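You operate a simulated robot arm through the tools that you are given. There is no shell and no other tool. Be economical: measure what you need, move in short steps, check, and stop when the job is done.

You run a simulated two-armed robot. Do the job below in one go: nothing can be reset, and whatever is moved stays where it is left.

Task
Refill the bottle that matches the tap jerrycan and cap it.
Fine: the jerrycan on the blue workbench; the dish soap bottle with the same scent; up to its FULL line; lay the cap in the grey tray meanwhile; it goes back where it stood. Set down upright: what you pick out.

The check looks at the end state, three seconds after you hand in, the way a careful person would. Anything else that was tipped, shoved, dropped, spilled or broken makes it a failure. A push-on lid holds only when it is set on centred and level and pressed home; a screw cap is set on level and turned clockwise until tight.

Robot
Two 6-joint arms with two-finger parallel grippers on one trunk, on a base that drives. Base frame: it is fixed to the floor where the robot stands at the start and does not move with it; the origin is under the middle of the robot, x ahead of it, y to its left, z up; the surface under the hand at the start is at about z = 0.8. Readings come in m, degrees, newtons and seconds.
The left shoulder is at the start at [0.06, 0.187, 1.097], the right one opposite. With the tool pointing down near the work surface each hand reaches from about 0.26 to 0.62 m from the robot's upright axis, wherever it stands, measured 20 degrees to its own side. Places, roughly: tap [0.2, -0.7, 1]. Payload 1.57 kg a hand.
The TCP of each hand is the grasp point between the finger pads, 0.03 m short of the fingertips. In the tool frame z runs along the fingers and y along their closing line. The gripper opens to 0.11 m. The fingers are 0.024 m wide and 0.012 m thick; the gripper's body (0.048 by 0.112 m) begins 0.078 m behind the TCP.
Orientation is that of the tool frame in the base frame, as a unit quaternion [x, y, z, w]. With the fingers straight down and closing along the base's y, the tool's x points along the base's -x, its y along +y and its z along -z.

Tools
- The arms move only by the tool nudge_tool. It takes "left_plan", "right_plan" or both (then of equal length, played together; a hand with none holds still); each is a list of rows, each a list of 7 numbers: the shift along the base's x, y, z in cm, then the turn, a rotation vector about the base's x, y, z in degrees, then the closure in counts, from 0 (fully open) to 255 (shut). In form: [[dx, dy, dz, ax, ay, az, grip], ...]. A call has 1 to 8 rows; each row is the pose to reach, as a shift and turn from the pose commanded when the call began. Rows are played at 5 a second. More than 0.05 m and 8.6 degrees between two rows, or a gripper value outside its range, and nothing of the call is played. A pose out of reach is approached as far as the arm can. The call stops where the force on the tool passes 40 N (or 10 N more than at its start, if that is more) or the arm is blocked; 0.2 s more then pass. The fingers move at their own pace (about 0.153 m/s each) and stop on an object; they squeeze with about 22 N. The grip force told is the motor's: it shows also when the fingers shut on nothing. Time passes only in rows, and 0.2 s behind the last, so rows that repeat a pose let the fingers close. The reply holds the time, the measured pose of the TCP, the force on the tool along the base axes, the opening and the grip force, in the units named above and with some noise, with the torque about the TCP (base axes, N m) and any sound that the robot's microphone picked up, and new pictures: "views" is both (left out), scene, wrist or none (wrist: the cameras of the hands that moved).
- Cameras (640 x 400 px; columns grow to the right, rows downward): "scene" is now at [0.0087, -0.0404, 1.642]; the picture's right is [-0.51, -0.86, 0.00], its down [-0.63, 0.37, -0.68] and it looks along [0.58, -0.35, -0.73] (base axes); focal length 294 px, centre (320, 200). "left" rides on the left gripper at [0.07, -0.016, -0.141] in its tool frame; the picture's right is [0.23, 0.97, 0.00], its down [-0.85, 0.20, -0.48] and it looks along [-0.47, 0.11, 0.88] (tool axes); focal length 222 px, centre (320, 200). "right" rides on the right gripper at [0.07, 0.016, -0.141] in its tool frame; the picture's right is [-0.23, 0.97, 0.00], its down [-0.86, -0.20, -0.48] and it looks along [-0.47, -0.11, 0.88] (tool axes); focal length 222 px, centre (320, 200). There is no depth. A picture from a camera that has moved, and an enlarged one, comes with that camera's place and axes in the base frame and with its lens.
- lift_body(by): slides the trunk up (or, below 0, down) by that many m; the arms and the scene camera ride with it, the base frame stays. It gives what a move gives, with no picture.
- base_move(legs): drives the robot by 1 to 6 legs, each [ahead, left, turn to the left] in m, m and degrees, along the robot's own axes; the way and the turn of a leg run together, so that a leg with both is an arc; at most 1.5 m and 180 degrees a leg. The arms and the cameras ride along, it lands a little off, and it stops where it bumps. It gives what a move gives, and a new picture of the scene camera.
- head_to(pan, tilt): turns the head with the scene camera to pan (to the left, within 86 degrees either way) and tilt (down, from -29 to 69), counted from straight ahead of the robot. It gives what a move gives, and a new picture of the scene camera.
- zoom(camera, box): a new picture of the part [left, top, right, bottom] of that camera's present view, enlarged. No time passes.
- job_done(): hands the job in; it is judged then, once.

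Go step by step. Nothing tells you exact positions but the pictures and the camera data: compare them with the known pose of the tool, close in by small moves and look again before you grip or let go. The budget is 120 turns and 260 pictures, counting those below and the enlarged ones. Unless the task says otherwise, let go and move clear before handing in.

The tools are called after "Emit:" as a command line: name --argument value ..., lists and objects as JSON in quotes. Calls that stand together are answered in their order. nudge_tool: Moves the arms, as the interface text tells. Its arguments: {"type":"object","properties":{"left_plan":{"type":"array","items":{"type":"array","items":{"type":"number"}}},"right_plan":{"type":"array","items":{"type":"array","items":{"type":"number"}}},"views":{"type":"string","enum":["both","scene","wrist","none"]}},"required":[]} The other tools are called the same way: lift_body (by) slides the trunk up or down; base_move (legs) drives the base; head_to (pan, tilt) turns the head that bears the scene camera; zoom (camera, box) takes an enlarged picture of a part of a camera's view; job_done () hands the job in.

At the start:

```text
time: 0.0
left_eef_pos: [0.3959, 0.0912, 1.2257]
left_ee_rot: [0.0, 1.0, 0.0, 0.0]
left_ft_force: [0.3, -0.2, 0.1]
left_moment: [0.01, 0.01, -0.02]
left_grip_width: 0.11
left_grasp_force: 0.0
right_eef_pos: [0.3272, -0.24, 1.2947]
right_ee_rot: [0.002, 1.0, 0.001, -0.001]
right_ft_force: [0.3, -0.1, -0.2]
right_moment: [0.0, 0.03, -0.02]
right_grip_width: 0.1097
right_grasp_force: 0.1
trunk travel left (down, up): [-0.725, 0.265]
robot x, y, heading: [0.0013, 0.0023, 0.0]
head pan, tilt: [-30.7, 47.2]
```

scene: 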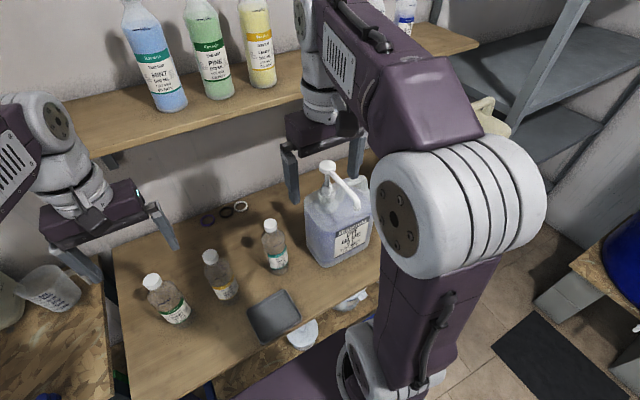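
right: 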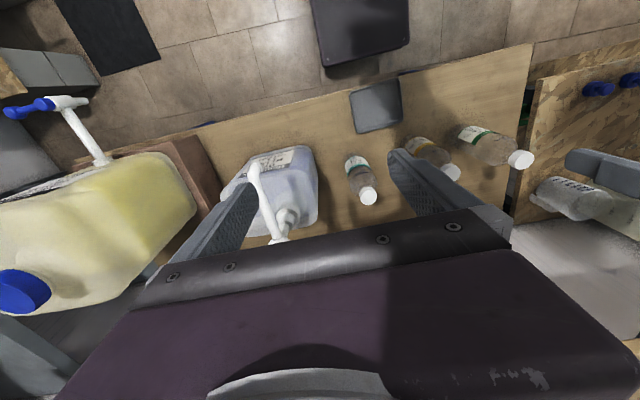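
left: 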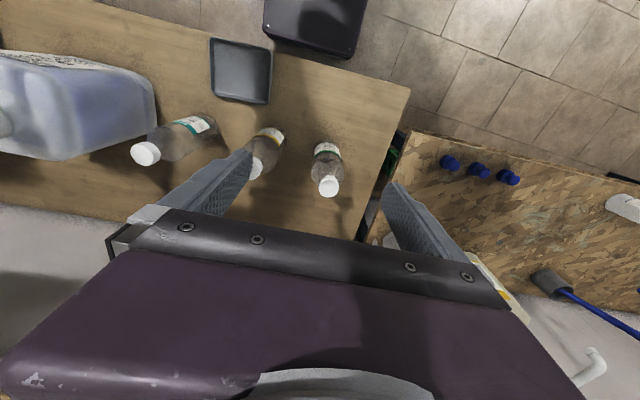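

I see three small dish soap bottles, a pump jerrycan (blue), a grey tray, and a yellow tap jerrycan to the right. I'll look around to find the blue workbench and read the labels.

Emit:
head_to --pan -80 --tilt 35

Emit:
head_to --pan 40 --tilt 40

Emit:
head_to --pan -15 --tilt 45

```text
time: 1.2
left_eef_pos: [0.3956, 0.0914, 1.2254]
left_ee_rot: [-0.001, 1.0, 0.0, 0.0]
left_ft_force: [-0.4, 0.3, -0.4]
left_moment: [0.03, 0.02, -0.04]
left_grip_width: 0.1102
left_grasp_force: 0.0
right_eef_pos: [0.3277, -0.2405, 1.2953]
right_ee_rot: [0.0, 1.0, 0.0, 0.0]
right_ft_force: [-0.5, -0.8, 0.2]
right_moment: [-0.04, -0.01, 0.0]
right_grip_width: 0.1101
right_grasp_force: 0.0
trunk travel left (down, up): [-0.725, 0.265]
robot x, y, heading: [-0.0004, -0.002, 0.1]
head pan, tilt: [-80.0, 35.0]
camera scene: at [-0.0442, -0.0865, 1.6599], right [-0.98, -0.17, 0.0], down [-0.1, 0.56, -0.82], along [0.14, -0.81, -0.57], focal length 294 px, centre (320, 200)
```

scene: 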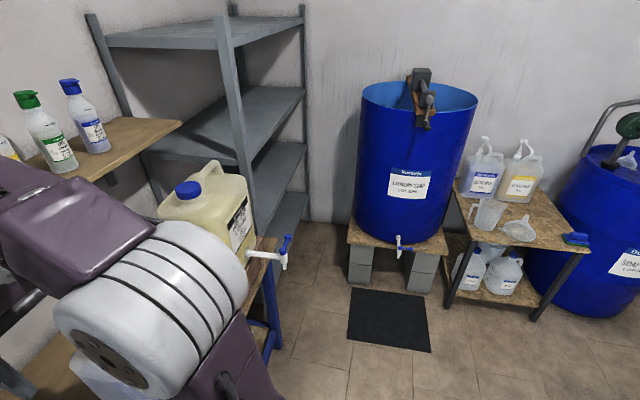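

```text
time: 3.2
left_eef_pos: [0.3961, 0.0908, 1.2256]
left_ee_rot: [0.0, 1.0, -0.001, 0.001]
left_ft_force: [0.0, 1.1, 0.4]
left_moment: [0.01, 0.0, 0.02]
left_grip_width: 0.1102
left_grasp_force: 0.1
right_eef_pos: [0.3274, -0.2401, 1.2947]
right_ee_rot: [0.0, 1.0, 0.0, 0.001]
right_ft_force: [1.1, 0.9, -0.7]
right_moment: [-0.03, -0.02, 0.05]
right_grip_width: 0.1097
right_grasp_force: 0.0
trunk travel left (down, up): [-0.725, 0.265]
robot x, y, heading: [0.0014, -0.0005, -0.1]
head pan, tilt: [40.0, 40.0]
camera scene: at [0.0055, 0.0548, 1.6523], right [0.64, -0.77, 0.0], down [-0.49, -0.41, -0.77], along [0.59, 0.49, -0.64], focal length 294 px, centre (320, 200)
```

scene: 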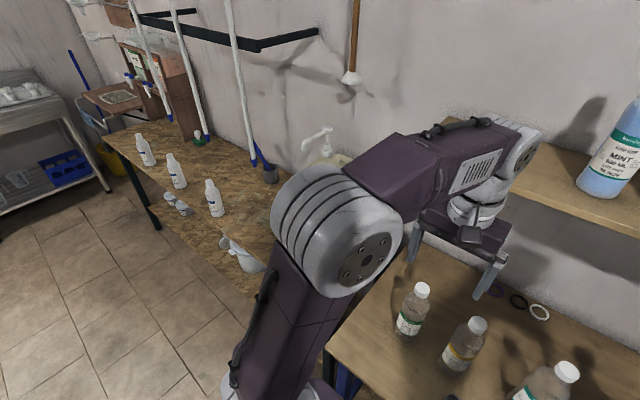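

```text
time: 4.4
left_eef_pos: [0.3959, 0.0904, 1.2254]
left_ee_rot: [0.001, 1.0, 0.0, 0.001]
left_ft_force: [-1.5, -0.4, -0.2]
left_moment: [-0.04, -0.04, -0.01]
left_grip_width: 0.1101
left_grasp_force: 0.1
right_eef_pos: [0.3264, -0.2396, 1.2958]
right_ee_rot: [-0.001, 1.0, 0.0, 0.0]
right_ft_force: [-0.1, -0.5, -0.2]
right_moment: [0.01, 0.01, -0.01]
right_grip_width: 0.1099
right_grasp_force: 0.1
trunk travel left (down, up): [-0.725, 0.265]
robot x, y, heading: [-0.0013, -0.0008, -0.4]
head pan, tilt: [-15.0, 45.0]
camera scene: at [0.019, -0.0208, 1.6451], right [-0.26, -0.97, 0.0], down [-0.68, 0.18, -0.71], along [0.68, -0.18, -0.71], focal length 294 px, centre (320, 200)
```

scene: 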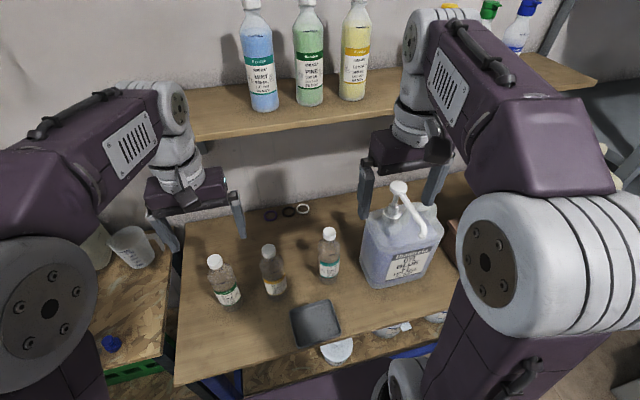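

Let me read the labels on the bottles and on the tap jerrycan.

Emit:
zoom --camera "scene" --box '[190, 210, 350, 310]'

Emit:
head_to --pan -70 --tilt 35

Emit:
zoom --camera "scene" --box '[180, 130, 400, 268]'

```text
4.00 times, centred on (270, 260) of scene
camera zoom: at [0.019, -0.0208, 1.6451], right [-0.26, -0.97, 0.0], down [-0.68, 0.18, -0.71], along [0.68, -0.18, -0.71], focal length 1175 px, centre (520, -40)
```

zoom: 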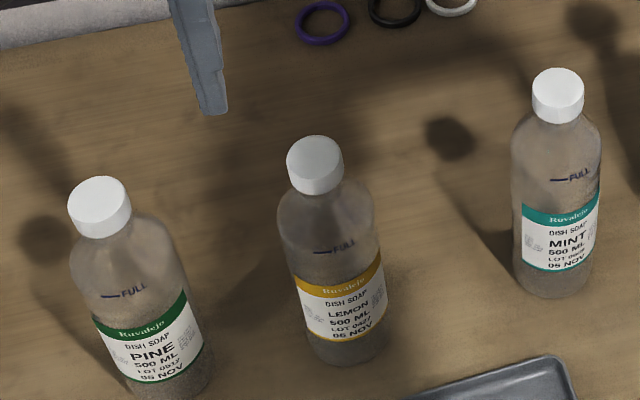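

```text
time: 5.7
left_eef_pos: [0.3963, 0.0914, 1.2257]
left_ee_rot: [0.0, 1.0, 0.0, 0.0]
left_ft_force: [-0.8, -0.5, 0.7]
left_moment: [-0.02, 0.01, 0.01]
left_grip_width: 0.1103
left_grasp_force: 0.1
right_eef_pos: [0.3283, -0.2397, 1.2951]
right_ee_rot: [0.001, 1.0, 0.0, 0.0]
right_ft_force: [0.3, -0.3, -0.1]
right_moment: [-0.02, 0.01, 0.0]
right_grip_width: 0.11
right_grasp_force: 0.0
trunk travel left (down, up): [-0.725, 0.265]
robot x, y, heading: [0.0004, -0.0039, 0.0]
head pan, tilt: [-70.0, 35.0]
camera scene: at [-0.0294, -0.0826, 1.6599], right [-0.94, -0.34, 0.0], down [-0.2, 0.54, -0.82], along [0.28, -0.77, -0.57], focal length 294 px, centre (320, 200)
```

scene: 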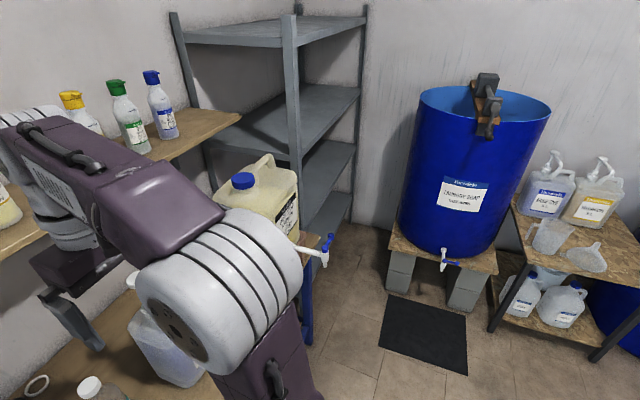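

```text
2.90 times, centred on (290, 199) of scene
camera zoom: at [-0.0294, -0.0826, 1.6599], right [-0.94, -0.34, 0.0], down [-0.2, 0.54, -0.82], along [0.28, -0.77, -0.57], focal length 852 px, centre (407, 203)
```

zoom: 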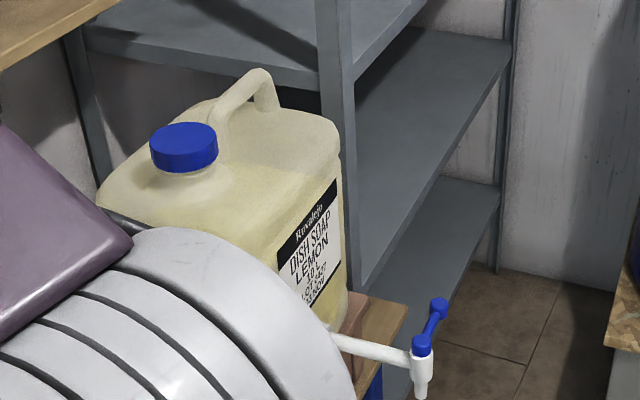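

The tap jerrycan is LEMON, so the bottle is the middle one (orange label, at about [0.49, 0, 0.8]), and the tap overhangs the front edge with its blue lever on the -y side. I'll back off a little, then turn the left hand to a horizontal grip with its camera on top.

Emit:
base_move --legs '[[-0.06, 0, 0]]'

Emit:
head_to --pan 0 --tilt 45

Emit:
nudge_tool --left_plan '[[1, 1, -1, 6, 0, -6, 0], [2, 2, -2, 12, 0, -12, 0], [3, 3, -3, 18, 0, -18, 0], [4, 4, -4, 24, 0, -24, 0], [5, 5, -5, 30, 0, -30, 0], [6, 6, -6, 36, 0, -36, 0], [7, 7, -7, 42, 0, -42, 0]]'

```text
time: 6.6
left_eef_pos: [0.3424, 0.09, 1.2226]
left_ee_rot: [0.001, 1.0, 0.0, -0.002]
left_ft_force: [0.6, -1.7, 0.4]
left_moment: [-0.04, 0.06, -0.02]
left_grip_width: 0.1101
left_grasp_force: 0.0
right_eef_pos: [0.2732, -0.2404, 1.2931]
right_ee_rot: [-0.001, 1.0, -0.001, -0.002]
right_ft_force: [0.0, -0.6, 0.0]
right_moment: [0.04, 0.09, 0.01]
right_grip_width: 0.11
right_grasp_force: 0.1
trunk travel left (down, up): [-0.725, 0.265]
robot x, y, heading: [-0.0552, 0.0007, -0.1]
head pan, tilt: [-70.0, 35.0]
camera scene: at [-0.0817, -0.0824, 1.66], right [-0.94, -0.34, 0.0], down [-0.2, 0.54, -0.82], along [0.28, -0.77, -0.57], focal length 294 px, centre (320, 200)
```

scene: 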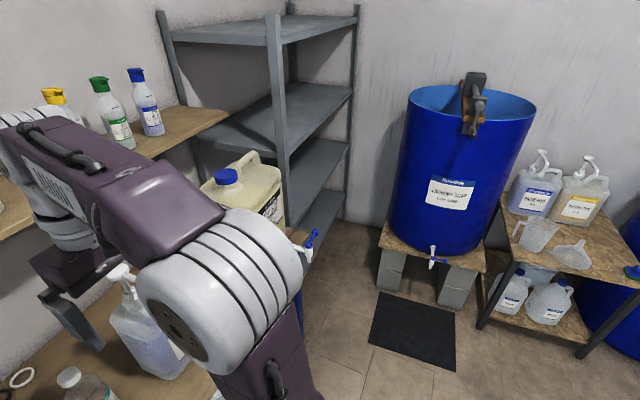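

```text
time: 8.0
left_eef_pos: [0.3363, 0.0908, 1.2259]
left_ee_rot: [0.0, 1.0, 0.001, 0.0]
left_ft_force: [-0.5, -0.3, 0.4]
left_moment: [0.0, 0.02, -0.01]
left_grip_width: 0.11
left_grasp_force: 0.1
right_eef_pos: [0.2692, -0.2395, 1.2942]
right_ee_rot: [0.0, 1.0, 0.0, 0.0]
right_ft_force: [-0.5, 0.6, -0.2]
right_moment: [-0.01, -0.03, 0.02]
right_grip_width: 0.1102
right_grasp_force: 0.1
trunk travel left (down, up): [-0.725, 0.265]
robot x, y, heading: [-0.0594, 0.0007, 0.0]
head pan, tilt: [0.0, 45.0]
camera scene: at [-0.0381, 0.0001, 1.6451], right [0.0, -1.0, 0.0], down [-0.71, 0.0, -0.71], along [0.71, 0.0, -0.71], focal length 294 px, centre (320, 200)
```

scene: 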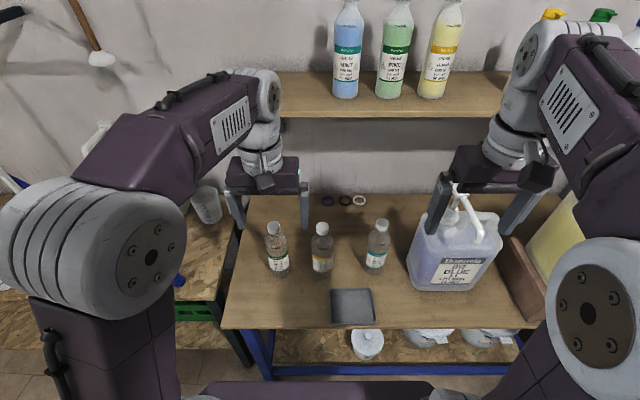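

```text
time: 9.6
left_eef_pos: [0.4073, 0.1606, 1.1567]
left_ee_rot: [0.351, 0.868, 0.35, 0.0]
left_ft_force: [-0.3, -0.6, -0.3]
left_moment: [-0.02, 0.03, 0.02]
left_grip_width: 0.11
left_grasp_force: 0.2
right_eef_pos: [0.2683, -0.24, 1.295]
right_ee_rot: [0.002, 1.0, 0.0, 0.0]
right_ft_force: [0.2, -0.2, 0.1]
right_moment: [-0.04, 0.02, -0.02]
right_grip_width: 0.1099
right_grasp_force: 0.0
trunk travel left (down, up): [-0.725, 0.265]
robot x, y, heading: [-0.0586, 0.0005, -0.0]
head pan, tilt: [0.0, 45.0]
camera scene: at [-0.0368, 0.0001, 1.6451], right [0.0, -1.0, 0.0], down [-0.71, 0.0, -0.71], along [0.71, 0.0, -0.71], focal length 294 px, centre (320, 200)
camera left: at [0.312, 0.1091, 1.2684], right [0.42, 0.63, 0.65], down [0.65, -0.71, 0.27], along [0.63, 0.31, -0.71], focal length 222 px, centre (320, 200)
```

scene: 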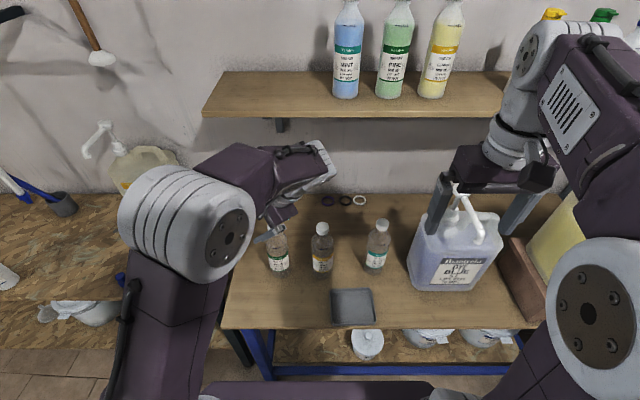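
left: 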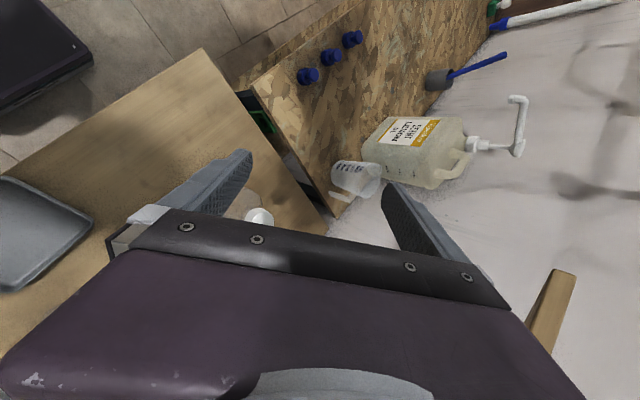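

The rotation works well; I continue it.

Emit:
nudge_tool --left_plan '[[0, 0, 0, 6, 0, -6, 0], [0, 0, 0, 12, 0, -12, 0], [0, 0, 0, 18, 0, -18, 0], [0, 0, 0, 24, 0, -24, 0], [0, 0, 0, 30, 0, -30, 0], [0, 0, 0, 36, 0, -36, 0], [0, 0, 0, 42, 0, -42, 0], [0, 0, 0, 48, 0, -48, 0]]'

Emit:
nudge_tool --left_plan '[[0, -2, -1, 5.5, 0, -5.5, 0], [-1, -4, -2, 11, 0, -11, 0], [-2, -6, -3, 16.5, 0, -16.5, 0], [-3, -8, -4, 22, 0, -22, 0], [-4, -10, -5, 27.5, 0, -27.5, 0], [-5, -12, -6, 33, 0, -33, 0], [-5, -14, -7, 37.28, 0, -37.28, 0]]'

```text
time: 11.4
left_eef_pos: [0.407, 0.1606, 1.1557]
left_ee_rot: [0.634, 0.444, 0.634, 0.001]
left_ft_force: [-0.4, 0.1, 0.1]
left_moment: [-0.02, 0.0, 0.02]
left_grip_width: 0.1098
left_grasp_force: 0.0
right_eef_pos: [0.2681, -0.2406, 1.2952]
right_ee_rot: [0.001, 1.0, 0.0, 0.0]
right_ft_force: [-0.6, 0.5, 0.5]
right_moment: [0.02, 0.0, 0.01]
right_grip_width: 0.1099
right_grasp_force: 0.2
trunk travel left (down, up): [-0.725, 0.265]
robot x, y, heading: [-0.0534, -0.0024, -0.2]
head pan, tilt: [0.0, 45.0]
camera scene: at [-0.0372, 0.0005, 1.6451], right [0.0, -1.0, 0.0], down [-0.71, 0.0, -0.71], along [0.71, 0.0, -0.71], focal length 294 px, centre (320, 200)
camera left: at [0.2717, 0.1312, 1.2289], right [0.5, -0.46, 0.73], down [-0.1, -0.87, -0.48], along [0.86, 0.17, -0.49], focal length 222 px, centre (320, 200)
```

scene: 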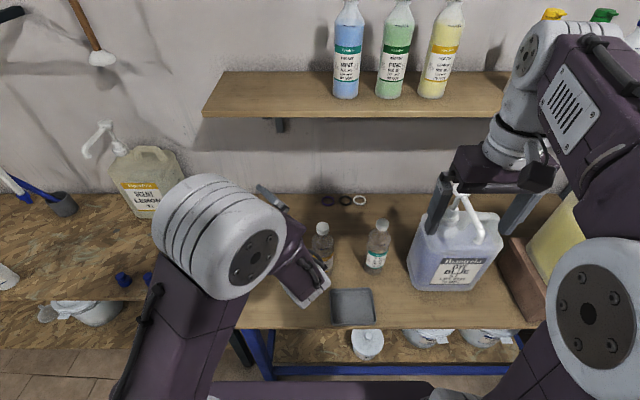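
left: 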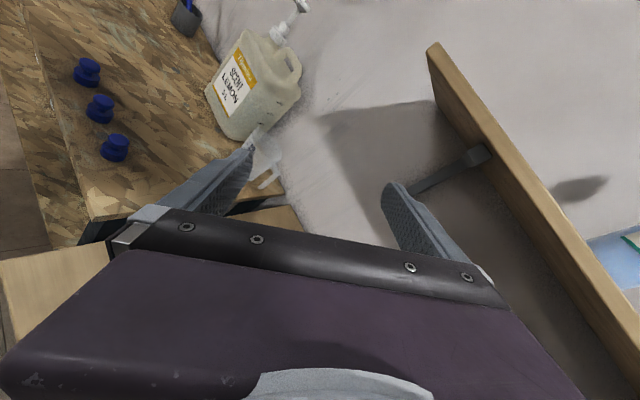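

```text
time: 13.2
left_eef_pos: [0.3697, 0.0251, 1.1175]
left_ee_rot: [0.688, 0.041, 0.724, 0.018]
left_ft_force: [0.2, 0.1, -0.3]
left_moment: [-0.05, -0.01, 0.0]
left_grip_width: 0.1099
left_grasp_force: 0.1
right_eef_pos: [0.2681, -0.241, 1.2941]
right_ee_rot: [0.0, 1.0, 0.0, 0.0]
right_ft_force: [-0.1, -1.0, -0.2]
right_moment: [-0.01, -0.02, 0.01]
right_grip_width: 0.1097
right_grasp_force: 0.0
trunk travel left (down, up): [-0.725, 0.265]
robot x, y, heading: [-0.0592, 0.0012, -0.2]
head pan, tilt: [0.0, 45.0]
stopped in row 7 (left hand): the arm was blocked; the commanded pose is now the measured one
camera scene: at [-0.037, 0.0003, 1.6451], right [0.0, -1.0, 0.0], down [-0.71, 0.0, -0.71], along [0.71, 0.0, -0.71], focal length 294 px, centre (320, 200)
camera left: at [0.2247, 0.0427, 1.1775], right [0.02, -0.95, 0.31], down [-0.43, -0.28, -0.86], along [0.9, -0.12, -0.41], focal length 222 px, centre (320, 200)
```

scene: 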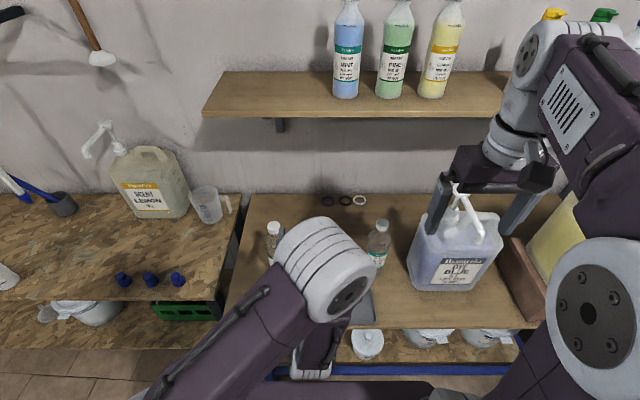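
left: 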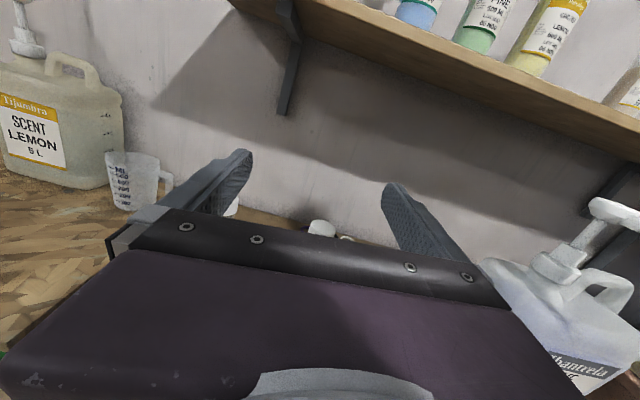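

The hand is now nearly horizontal (slightly off, blocked in the folded pose). I'll lower it to bottle mid-height in front of the lemon bottle and level it.

Emit:
nudge_tool --left_plan '[[0.5, -0.4, -4, 0, 0, 0, 0], [1, -0.8, -8, 1, 0.5, -0.5, 0], [1.5, -1.4, -12, 2, 1, -1, 0], [1.5, -1.8, -16, 3, 2, -1.5, 0], [1.5, -2.4, -20, 4, 2.5, -2, 0], [1.5, -2.9, -23.7, 4.8, 2.9, -2, 0]]'

```text
time: 14.6
left_eef_pos: [0.3852, -0.004, 0.8782]
left_ee_rot: [0.708, -0.004, 0.706, 0.001]
left_ft_force: [-0.3, 0.1, -0.1]
left_moment: [0.03, 0.0, 0.01]
left_grip_width: 0.11
left_grasp_force: 0.1
right_eef_pos: [0.2688, -0.2405, 1.2949]
right_ee_rot: [0.0, 1.0, 0.0, -0.001]
right_ft_force: [0.6, -0.2, -1.1]
right_moment: [0.01, 0.0, -0.01]
right_grip_width: 0.11
right_grasp_force: 0.1
trunk travel left (down, up): [-0.725, 0.265]
robot x, y, heading: [-0.0577, -0.0001, 0.2]
head pan, tilt: [0.0, 45.0]
camera scene: at [-0.0369, 0.0003, 1.6451], right [0.0, -1.0, 0.0], down [-0.71, 0.0, -0.71], along [0.71, 0.0, -0.71], focal length 294 px, centre (320, 200)
camera left: at [0.245, 0.0133, 0.9488], right [-0.01, -0.97, 0.22], down [-0.48, -0.19, -0.85], along [0.88, -0.11, -0.47], focal length 222 px, centre (320, 200)
```

scene: 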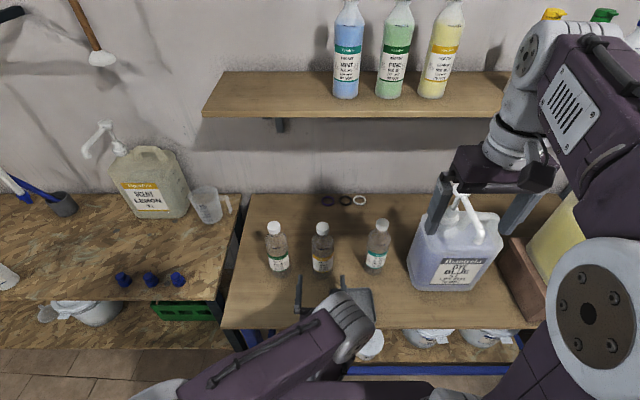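
left: 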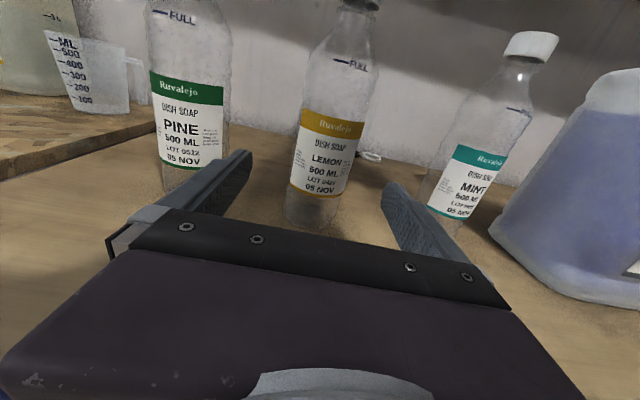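

The left hand faces the lemon bottle squarely. I zoom to check the lateral centring before moving in.

Emit:
zoom --camera "left" --box '[220, 0, 420, 240]'

Emit:
zoom --camera "scene" --box '[260, 200, 400, 330]'

```text
1.67 times, centred on (320, 120) of left
camera zoom: at [0.245, 0.0133, 0.9488], right [-0.01, -0.97, 0.22], down [-0.48, -0.19, -0.85], along [0.88, -0.11, -0.47], focal length 370 px, centre (320, 333)
```

zoom: 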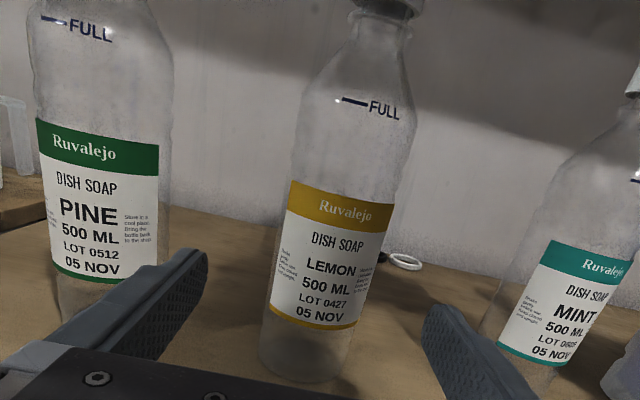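

```text
3.08 times, centred on (330, 265) of scene
camera zoom: at [-0.0369, 0.0003, 1.6451], right [0.0, -1.0, 0.0], down [-0.71, 0.0, -0.71], along [0.71, 0.0, -0.71], focal length 904 px, centre (289, 0)
```

zoom: 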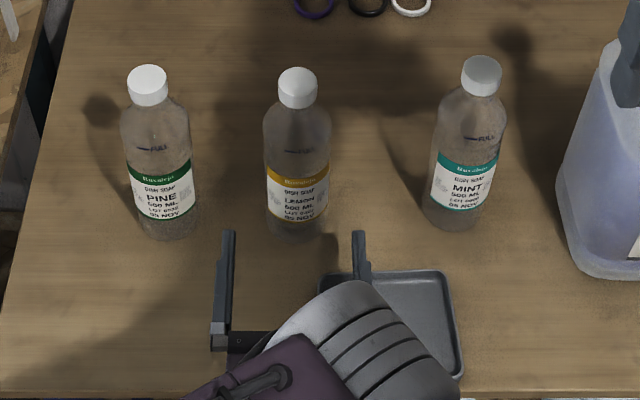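

The bottle axis is at about [0.49, -0.010]; the FULL line is well above the grip. I slide in around it.

Emit:
nudge_tool --left_plan '[[1.5, -0.6, 0, 0, 0, 0, 0], [4, -0.6, 0, 0, 0, 0, 0], [6.5, -0.6, 0, 0, 0, 0, 0], [9, -0.6, 0, 0, 0, 0, 0], [10.2, -0.6, 0, 0, 0, 0, 0]]'

Emit:
zoom --camera "scene" --box '[260, 200, 400, 330]'

```text
time: 15.8
left_eef_pos: [0.486, -0.011, 0.8785]
left_ee_rot: [0.708, -0.004, 0.706, 0.002]
left_ft_force: [0.5, 0.3, 0.0]
left_moment: [-0.02, 0.0, -0.03]
left_grip_width: 0.1098
left_grasp_force: 0.0
right_eef_pos: [0.268, -0.2399, 1.2944]
right_ee_rot: [0.001, 1.0, 0.0, 0.0]
right_ft_force: [-0.3, -0.5, 0.9]
right_moment: [-0.01, -0.02, -0.02]
right_grip_width: 0.1101
right_grasp_force: 0.1
trunk travel left (down, up): [-0.725, 0.265]
robot x, y, heading: [-0.0597, -0.0014, 0.0]
head pan, tilt: [0.0, 45.0]
camera scene: at [-0.037, 0.0004, 1.6451], right [0.0, -1.0, 0.0], down [-0.71, 0.0, -0.71], along [0.71, 0.0, -0.71], focal length 294 px, centre (320, 200)
camera left: at [0.3445, 0.0069, 0.9485], right [-0.01, -0.97, 0.22], down [-0.48, -0.19, -0.85], along [0.88, -0.11, -0.47], focal length 222 px, centre (320, 200)
```

scene: 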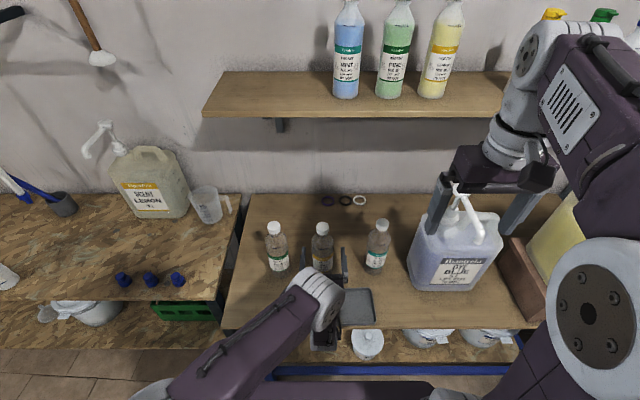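
left: 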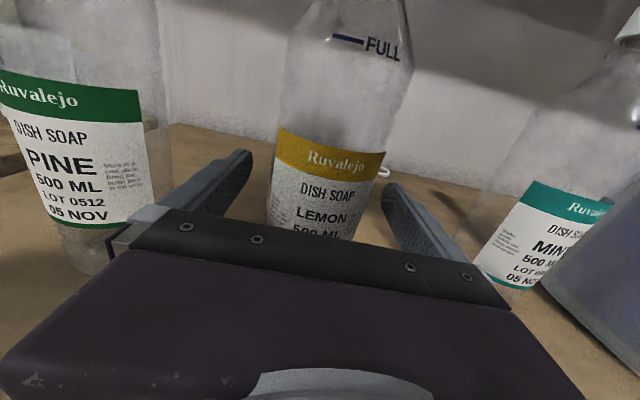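

```text
3.08 times, centred on (330, 265) of scene
camera zoom: at [-0.037, 0.0004, 1.6451], right [0.0, -1.0, 0.0], down [-0.71, 0.0, -0.71], along [0.71, 0.0, -0.71], focal length 904 px, centre (289, 0)
```

zoom: 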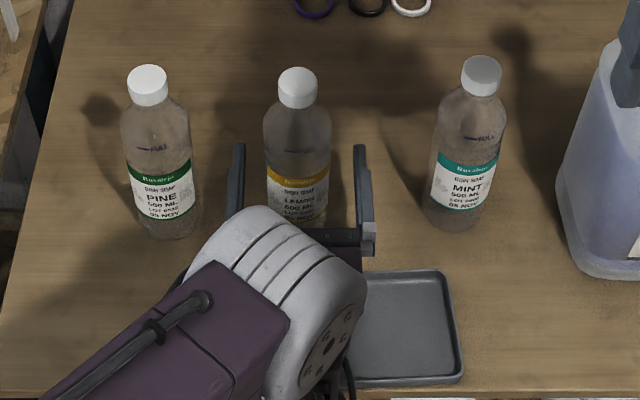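

Fingers straddle the bottle well. I close the left grip.

Emit:
nudge_tool --left_plan '[[0, 0, 0, 0, 0, 0, 80], [0, 0, 0, 0, 0, 0, 160], [0, 0, 0, 0, 0, 0, 255], [0, 0, 0, 0, 0, 0, 255], [0, 0, 0, 0, 0, 0, 255]]'

Emit:
zoom --camera "scene" --box '[260, 200, 400, 330]'

```text
time: 17.0
left_eef_pos: [0.4839, -0.0107, 0.88]
left_ee_rot: [0.708, -0.003, 0.706, 0.0]
left_ft_force: [0.3, 0.1, 1.9]
left_moment: [-0.01, -0.06, -0.03]
left_grip_width: 0.0644
left_grasp_force: 22.3
right_eef_pos: [0.2687, -0.2401, 1.2943]
right_ee_rot: [-0.001, 1.0, 0.0, 0.001]
right_ft_force: [-0.2, -0.1, 0.2]
right_moment: [0.01, -0.03, 0.04]
right_grip_width: 0.1095
right_grasp_force: 0.0
trunk travel left (down, up): [-0.725, 0.265]
robot x, y, heading: [-0.0633, -0.0015, 0.0]
head pan, tilt: [0.0, 45.0]
camera scene: at [-0.0373, 0.0003, 1.6451], right [0.0, -1.0, 0.0], down [-0.71, 0.0, -0.71], along [0.71, 0.0, -0.71], focal length 294 px, centre (320, 200)
camera left: at [0.344, 0.0067, 0.9485], right [-0.01, -0.97, 0.22], down [-0.48, -0.19, -0.85], along [0.88, -0.11, -0.47], focal length 222 px, centre (320, 200)
```

scene: 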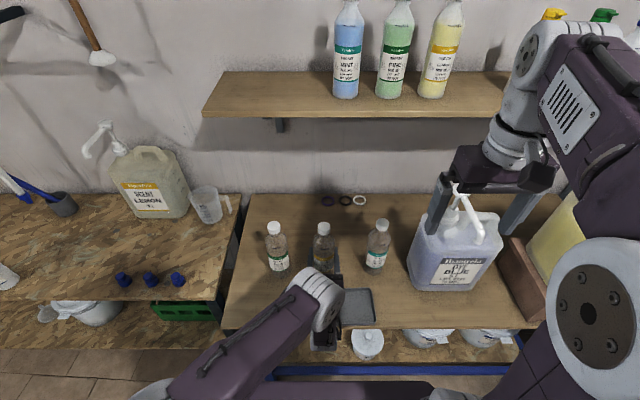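
left: 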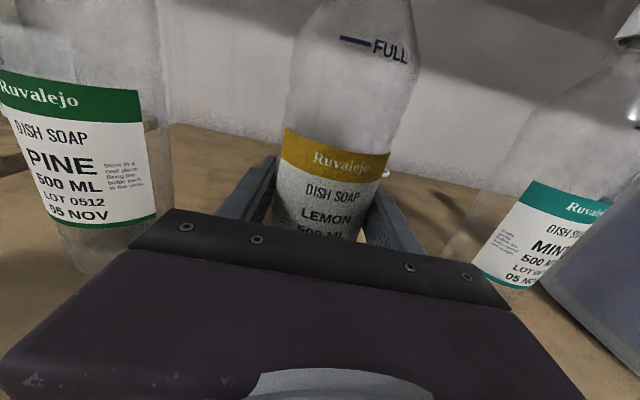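

```text
3.08 times, centred on (330, 265) of scene
camera zoom: at [-0.0373, 0.0003, 1.6451], right [0.0, -1.0, 0.0], down [-0.71, 0.0, -0.71], along [0.71, 0.0, -0.71], focal length 904 px, centre (289, 0)
```

zoom: 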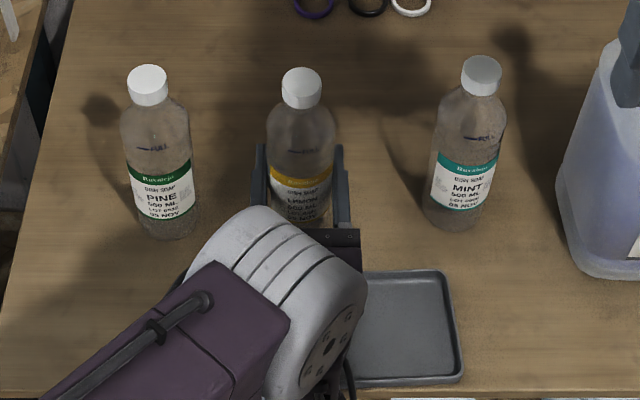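

Gripped; the bottle shifted only about 3 mm in y (its original spot is y≈-0.0075). Now the right hand goes above the cap.

Emit:
nudge_tool --right_plan '[[3.2, 3.3, 0, 0, 0, 0, 0], [6.4, 6.6, -1, 0, 0, 0, 0], [9.6, 9.9, -3, 0, 0, 0, 0], [12.8, 13.2, -6, 0, 0, 0, 0], [16, 16.5, -9, 0, 0, 0, 0], [19.2, 19.8, -12, 0, 0, 0, 0], [22.1, 22.9, -15, 0, 0, 0, 0], [22.1, 22.9, -17, 0, 0, 0, 0]]'

Emit:
zoom --camera "scene" --box '[240, 150, 400, 270]'

```text
refused: row 3 steps farther than a row can; nothing moved
```

```text
3.33 times, centred on (320, 210) of scene
camera zoom: at [-0.0373, 0.0003, 1.6451], right [0.0, -1.0, 0.0], down [-0.71, 0.0, -0.71], along [0.71, 0.0, -0.71], focal length 979 px, centre (320, 167)
```

zoom: 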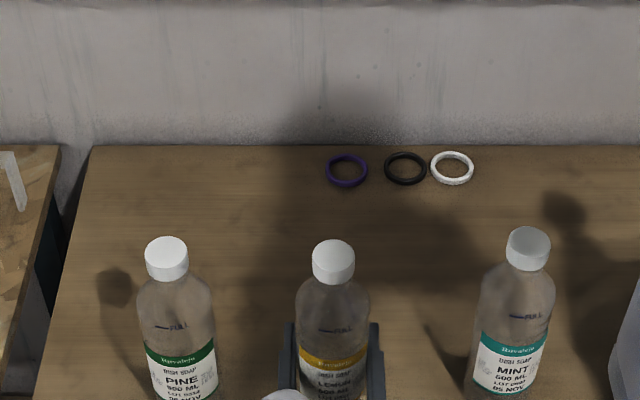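

Emit:
nudge_tool --right_plan '[[2.9, 3, -1.5, 0, 0, 0, 0], [5.8, 6, -3, 0, 0, 0, 0], [8.7, 9, -4.5, 0, 0, 0, 0], [11.6, 12, -6, 0, 0, 0, 0], [14.5, 15, -7.5, 0, 0, 0, 0], [17.4, 18, -9, 0, 0, 0, 0], [20.3, 21, -11, 0, 0, 0, 0], [22.1, 22.9, -14, 0, 0, 0, 0]]'

Emit:
zoom --camera "right" --box '[220, 80, 420, 240]'

```text
time: 18.8
left_eef_pos: [0.483, -0.0115, 0.8789]
left_ee_rot: [0.708, -0.004, 0.706, 0.001]
left_ft_force: [0.2, -0.1, 0.9]
left_moment: [-0.01, -0.02, 0.01]
left_grip_width: 0.0644
left_grasp_force: 21.8
right_eef_pos: [0.4744, -0.0178, 1.1538]
right_ee_rot: [0.001, 1.0, 0.0, 0.0]
right_ft_force: [-0.6, 0.5, -0.3]
right_moment: [0.01, 0.0, 0.02]
right_grip_width: 0.1099
right_grasp_force: 0.0
right hand out of reach, approached as far as the arm can: row 7, 8
trunk travel left (down, up): [-0.725, 0.265]
robot x, y, heading: [-0.0613, 0.0027, 0.0]
head pan, tilt: [0.0, 45.0]
camera scene: at [-0.0374, 0.0002, 1.6451], right [0.0, -1.0, 0.0], down [-0.71, 0.0, -0.71], along [0.71, 0.0, -0.71], focal length 294 px, centre (320, 200)
camera right: at [0.4043, -0.002, 1.2962], right [0.23, 0.97, 0.0], down [0.86, -0.2, 0.48], along [0.47, -0.11, -0.88], focal length 222 px, centre (320, 200)
```

scene: 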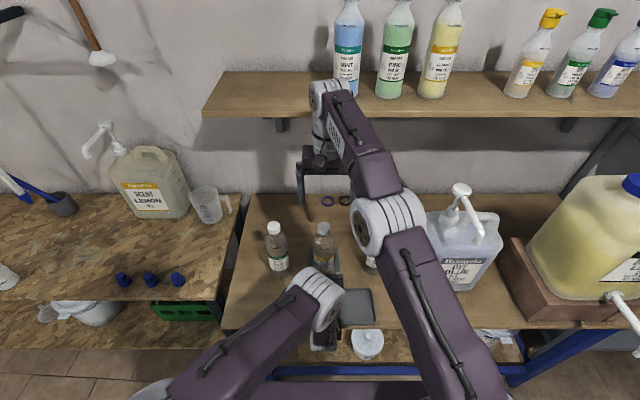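
right: 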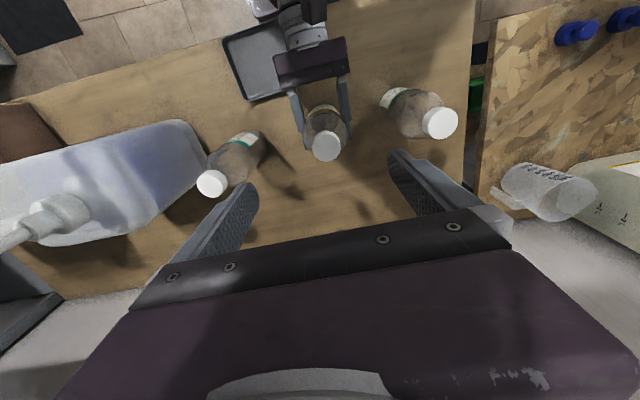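

```text
2.50 times, centred on (320, 160) of right
camera zoom: at [0.4043, -0.002, 1.2962], right [0.23, 0.97, 0.0], down [0.86, -0.2, 0.48], along [0.47, -0.11, -0.88], focal length 555 px, centre (320, 300)
```

zoom: 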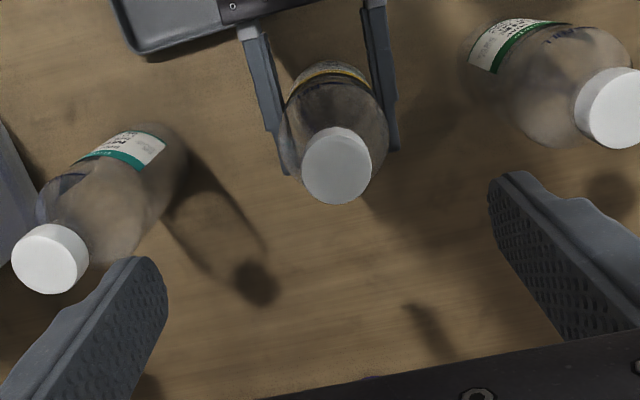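

The cap is at roughly [0.48, -0.011, 1.015], at the edge of the right hand's reach. I'll lift the bottle 3 cm and draw it 6 cm nearer, then look again.

Emit:
nudge_tool --left_plan '[[0, 0, 1.5, 0, 0, 0, 255], [0, 0, 3, 0, 0, 0, 255], [-2, 0, 3, 0, 0, 0, 255], [-4, 0, 3, 0, 0, 0, 255], [-6, 0, 3, 0, 0, 0, 255], [-6, 0, 3, 0, 0, 0, 255]]' --right_plan '[[0, 0, 0, 0, 0, 0, 0], [0, 0, 0, 0, 0, 0, 0], [-2, 0.6, 0, 0, 0, 0, 0], [-4, 0.6, 0, 0, 0, 0, 0], [-5, 0.6, 0, 0, 0, 0, 0], [-5, 0.6, 0, 0, 0, 0, 0]]'

Emit:
zoom --camera "right" --box '[220, 80, 420, 240]'

Emit:
zoom --camera "scene" --box '[260, 200, 400, 330]'

```text
time: 20.2
left_eef_pos: [0.4262, -0.0125, 0.9106]
left_ee_rot: [0.708, -0.003, 0.706, 0.001]
left_ft_force: [0.6, 0.3, -0.4]
left_moment: [0.0, -0.05, 0.02]
left_grip_width: 0.0644
left_grasp_force: 22.2
right_eef_pos: [0.4236, -0.0138, 1.1554]
right_ee_rot: [0.0, 1.0, 0.0, 0.0]
right_ft_force: [-0.2, 0.0, 1.0]
right_moment: [-0.03, -0.01, -0.01]
right_grip_width: 0.1101
right_grasp_force: 0.0
trunk travel left (down, up): [-0.725, 0.265]
robot x, y, heading: [-0.058, 0.002, 0.2]
head pan, tilt: [0.0, 45.0]
camera scene: at [-0.0369, 0.0005, 1.6451], right [0.0, -1.0, 0.0], down [-0.71, 0.0, -0.71], along [0.71, 0.0, -0.71], focal length 294 px, centre (320, 200)
camera right: at [0.3539, 0.0025, 1.2986], right [0.23, 0.97, 0.0], down [0.85, -0.2, 0.48], along [0.47, -0.11, -0.88], focal length 222 px, centre (320, 200)
camera left: at [0.2849, 0.0059, 0.979], right [-0.01, -0.97, 0.22], down [-0.48, -0.19, -0.85], along [0.88, -0.11, -0.47], focal length 222 px, centre (320, 200)
```

scene: 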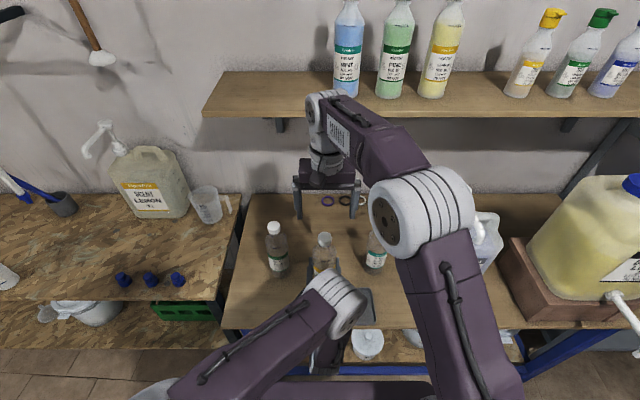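
right: 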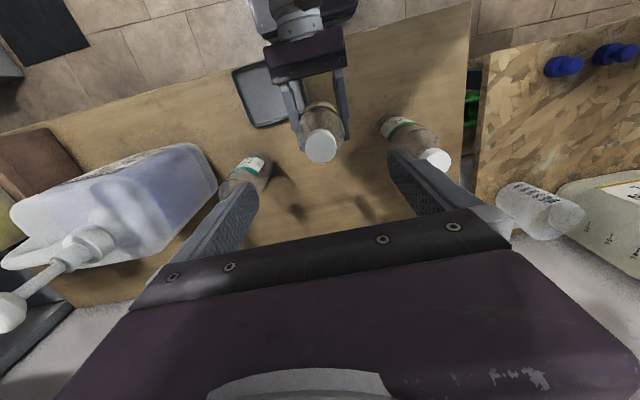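
left: 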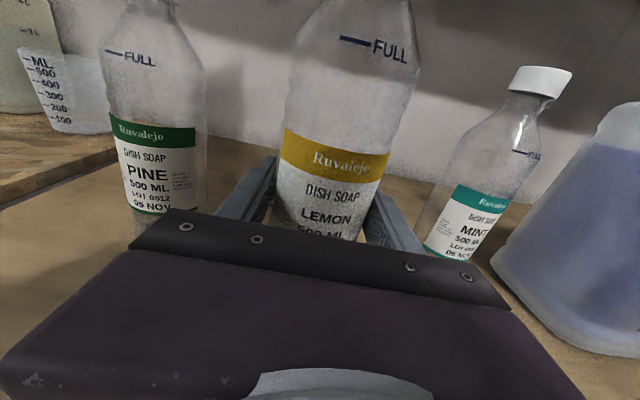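

```text
2.50 times, centred on (320, 160) of right
camera zoom: at [0.3539, 0.0025, 1.2986], right [0.23, 0.97, 0.0], down [0.85, -0.2, 0.48], along [0.47, -0.11, -0.88], focal length 555 px, centre (320, 300)
```

zoom: 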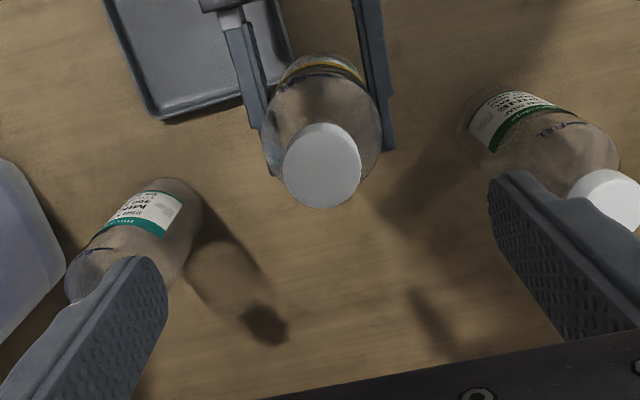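

```text
3.08 times, centred on (330, 265) of scene
camera zoom: at [-0.0369, 0.0005, 1.6451], right [0.0, -1.0, 0.0], down [-0.71, 0.0, -0.71], along [0.71, 0.0, -0.71], focal length 904 px, centre (289, 0)
```

zoom: 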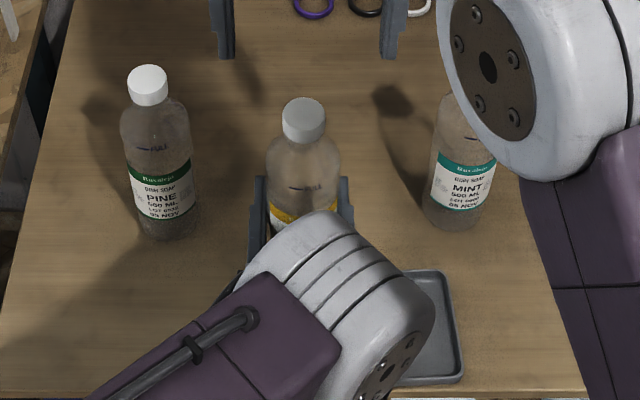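

The bottle lifts cleanly. Cap top triangulates to about [0.415, -0.011, 1.055]; I lower the right hand to just above it and look again.

Emit:
nudge_tool --right_plan '[[-0.5, 0.3, -2, 0, 0, 0, 0], [-0.5, 0.3, -4.5, 0, 0, 0, 60]]'

Emit:
zoom --camera "right" --box '[220, 80, 420, 240]'

Emit:
zoom --camera "scene" --box '[260, 180, 400, 310]'

```text
time: 20.8
left_eef_pos: [0.4259, -0.0118, 0.91]
left_ee_rot: [0.709, -0.004, 0.706, 0.001]
left_ft_force: [0.2, -0.3, -0.5]
left_moment: [0.0, -0.04, 0.02]
left_grip_width: 0.0642
left_grasp_force: 22.2
right_eef_pos: [0.4182, -0.0105, 1.111]
right_ee_rot: [0.001, 1.0, 0.0, -0.001]
right_ft_force: [0.0, -0.2, 0.8]
right_moment: [0.01, 0.05, -0.02]
right_grip_width: 0.0842
right_grasp_force: 0.1
trunk travel left (down, up): [-0.725, 0.265]
robot x, y, heading: [-0.061, -0.0013, -0.2]
head pan, tilt: [0.0, 45.0]
camera scene: at [-0.0364, 0.0003, 1.6451], right [0.0, -1.0, 0.0], down [-0.71, 0.0, -0.71], along [0.71, 0.0, -0.71], focal length 294 px, centre (320, 200)
camera right: at [0.3488, 0.0053, 1.2536], right [0.23, 0.97, 0.0], down [0.86, -0.2, 0.48], along [0.47, -0.11, -0.88], focal length 222 px, centre (320, 200)
```

scene: 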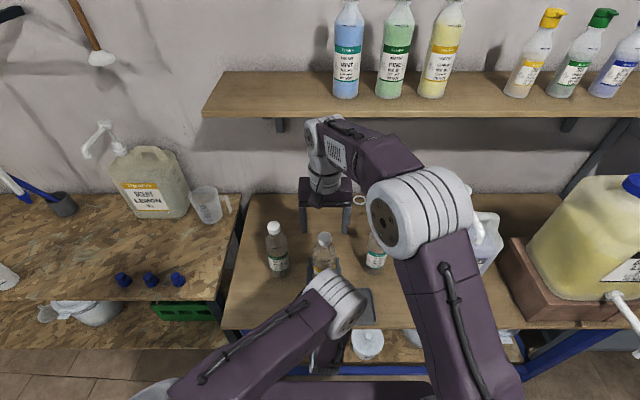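
right: 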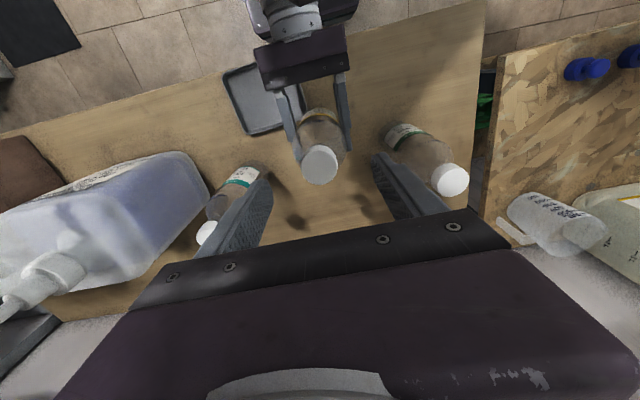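

```text
2.50 times, centred on (320, 160) of right
camera zoom: at [0.3488, 0.0053, 1.2536], right [0.23, 0.97, 0.0], down [0.86, -0.2, 0.48], along [0.47, -0.11, -0.88], focal length 555 px, centre (320, 300)
```

zoom: 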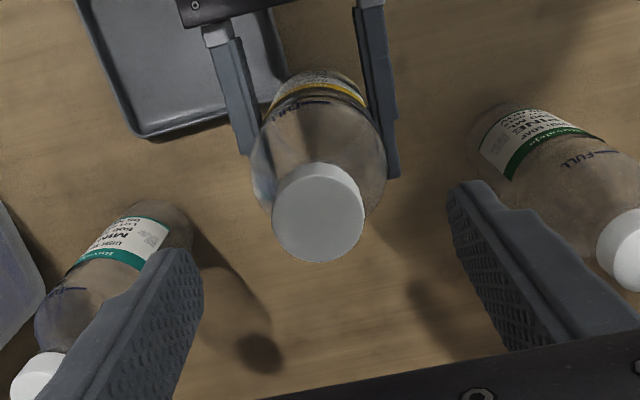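

```text
3.08 times, centred on (330, 245) of scene
camera zoom: at [-0.0364, 0.0003, 1.6451], right [0.0, -1.0, 0.0], down [-0.71, 0.0, -0.71], along [0.71, 0.0, -0.71], focal length 904 px, centre (289, 62)
```

zoom: 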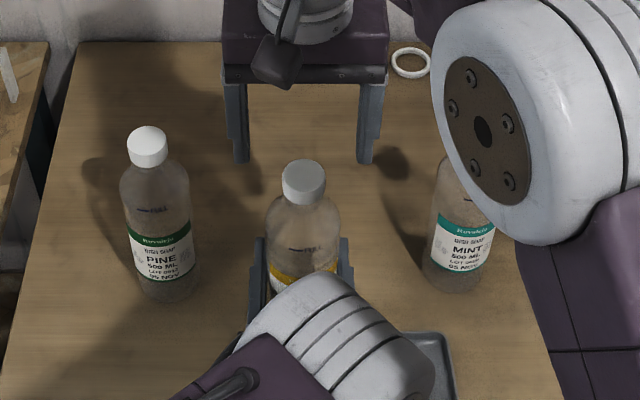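

Cap top is at about [0.415, -0.0105, 1.066]. I lower the fingers around it and close gently, checking.

Emit:
nudge_tool --right_plan '[[-0.3, 0, -1.8, 0, 0, 0, 60], [-0.3, 0, -3.4, 0, 0, 0, 60], [-0.3, 0, -3.4, 0, 0, 0, 60]]'

Emit:
zoom --camera "scene" --box '[280, 200, 380, 290]'

Emit:
zoom --camera "right" --box '[220, 120, 420, 250]'

```text
time: 21.6
left_eef_pos: [0.425, -0.0117, 0.9106]
left_ee_rot: [0.708, -0.004, 0.706, 0.001]
left_ft_force: [-0.2, -0.3, -0.2]
left_moment: [0.02, -0.01, -0.02]
left_grip_width: 0.0645
left_grasp_force: 22.1
right_eef_pos: [0.4152, -0.0114, 1.077]
right_ee_rot: [0.0, 1.0, 0.0, 0.001]
right_ft_force: [-0.1, 0.0, -0.6]
right_moment: [-0.02, 0.02, -0.02]
right_grip_width: 0.084
right_grasp_force: 0.1
trunk travel left (down, up): [-0.725, 0.265]
robot x, y, heading: [-0.0594, -0.0019, 0.1]
head pan, tilt: [0.0, 45.0]
camera scene: at [-0.0375, 0.0002, 1.6451], right [0.0, -1.0, 0.0], down [-0.71, 0.0, -0.71], along [0.71, 0.0, -0.71], focal length 294 px, centre (320, 200)
camera right: at [0.3449, 0.0051, 1.2196], right [0.23, 0.97, 0.0], down [0.86, -0.2, 0.48], along [0.47, -0.11, -0.88], focal length 222 px, centre (320, 200)
```

scene: 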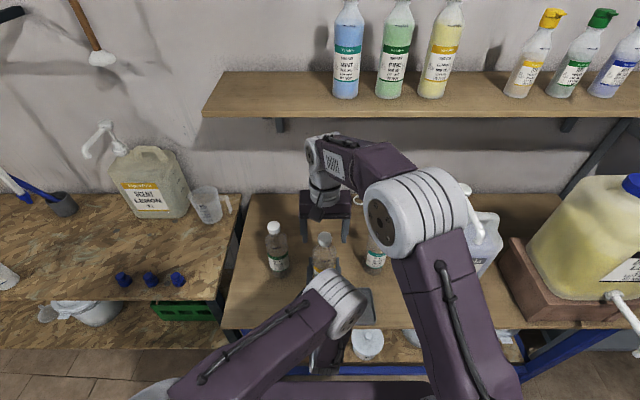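
right: 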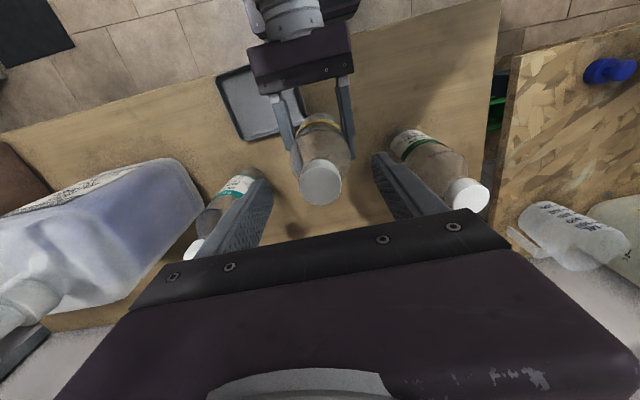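

```text
4.44 times, centred on (330, 245) of scene
camera zoom: at [-0.0375, 0.0002, 1.6451], right [0.0, -1.0, 0.0], down [-0.71, 0.0, -0.71], along [0.71, 0.0, -0.71], focal length 1306 px, centre (276, 0)
```

zoom: 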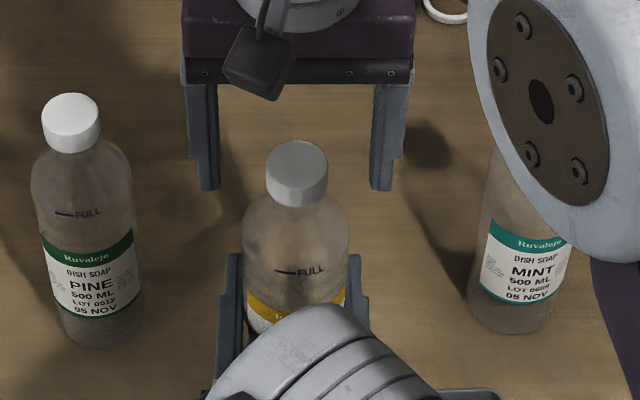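

```text
3.08 times, centred on (320, 185) of right
camera zoom: at [0.3449, 0.0051, 1.2196], right [0.23, 0.97, 0.0], down [0.86, -0.2, 0.48], along [0.47, -0.11, -0.88], focal length 684 px, centre (320, 246)
```

zoom: 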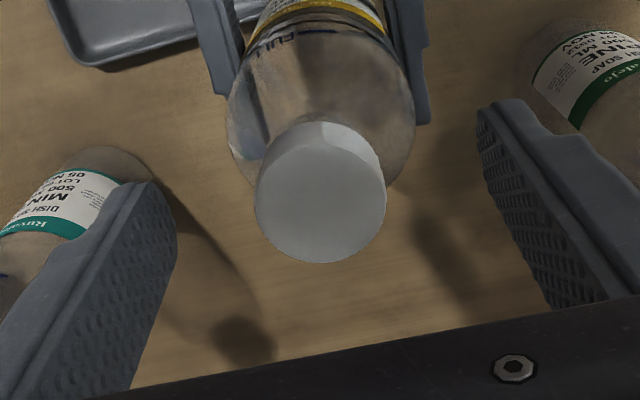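

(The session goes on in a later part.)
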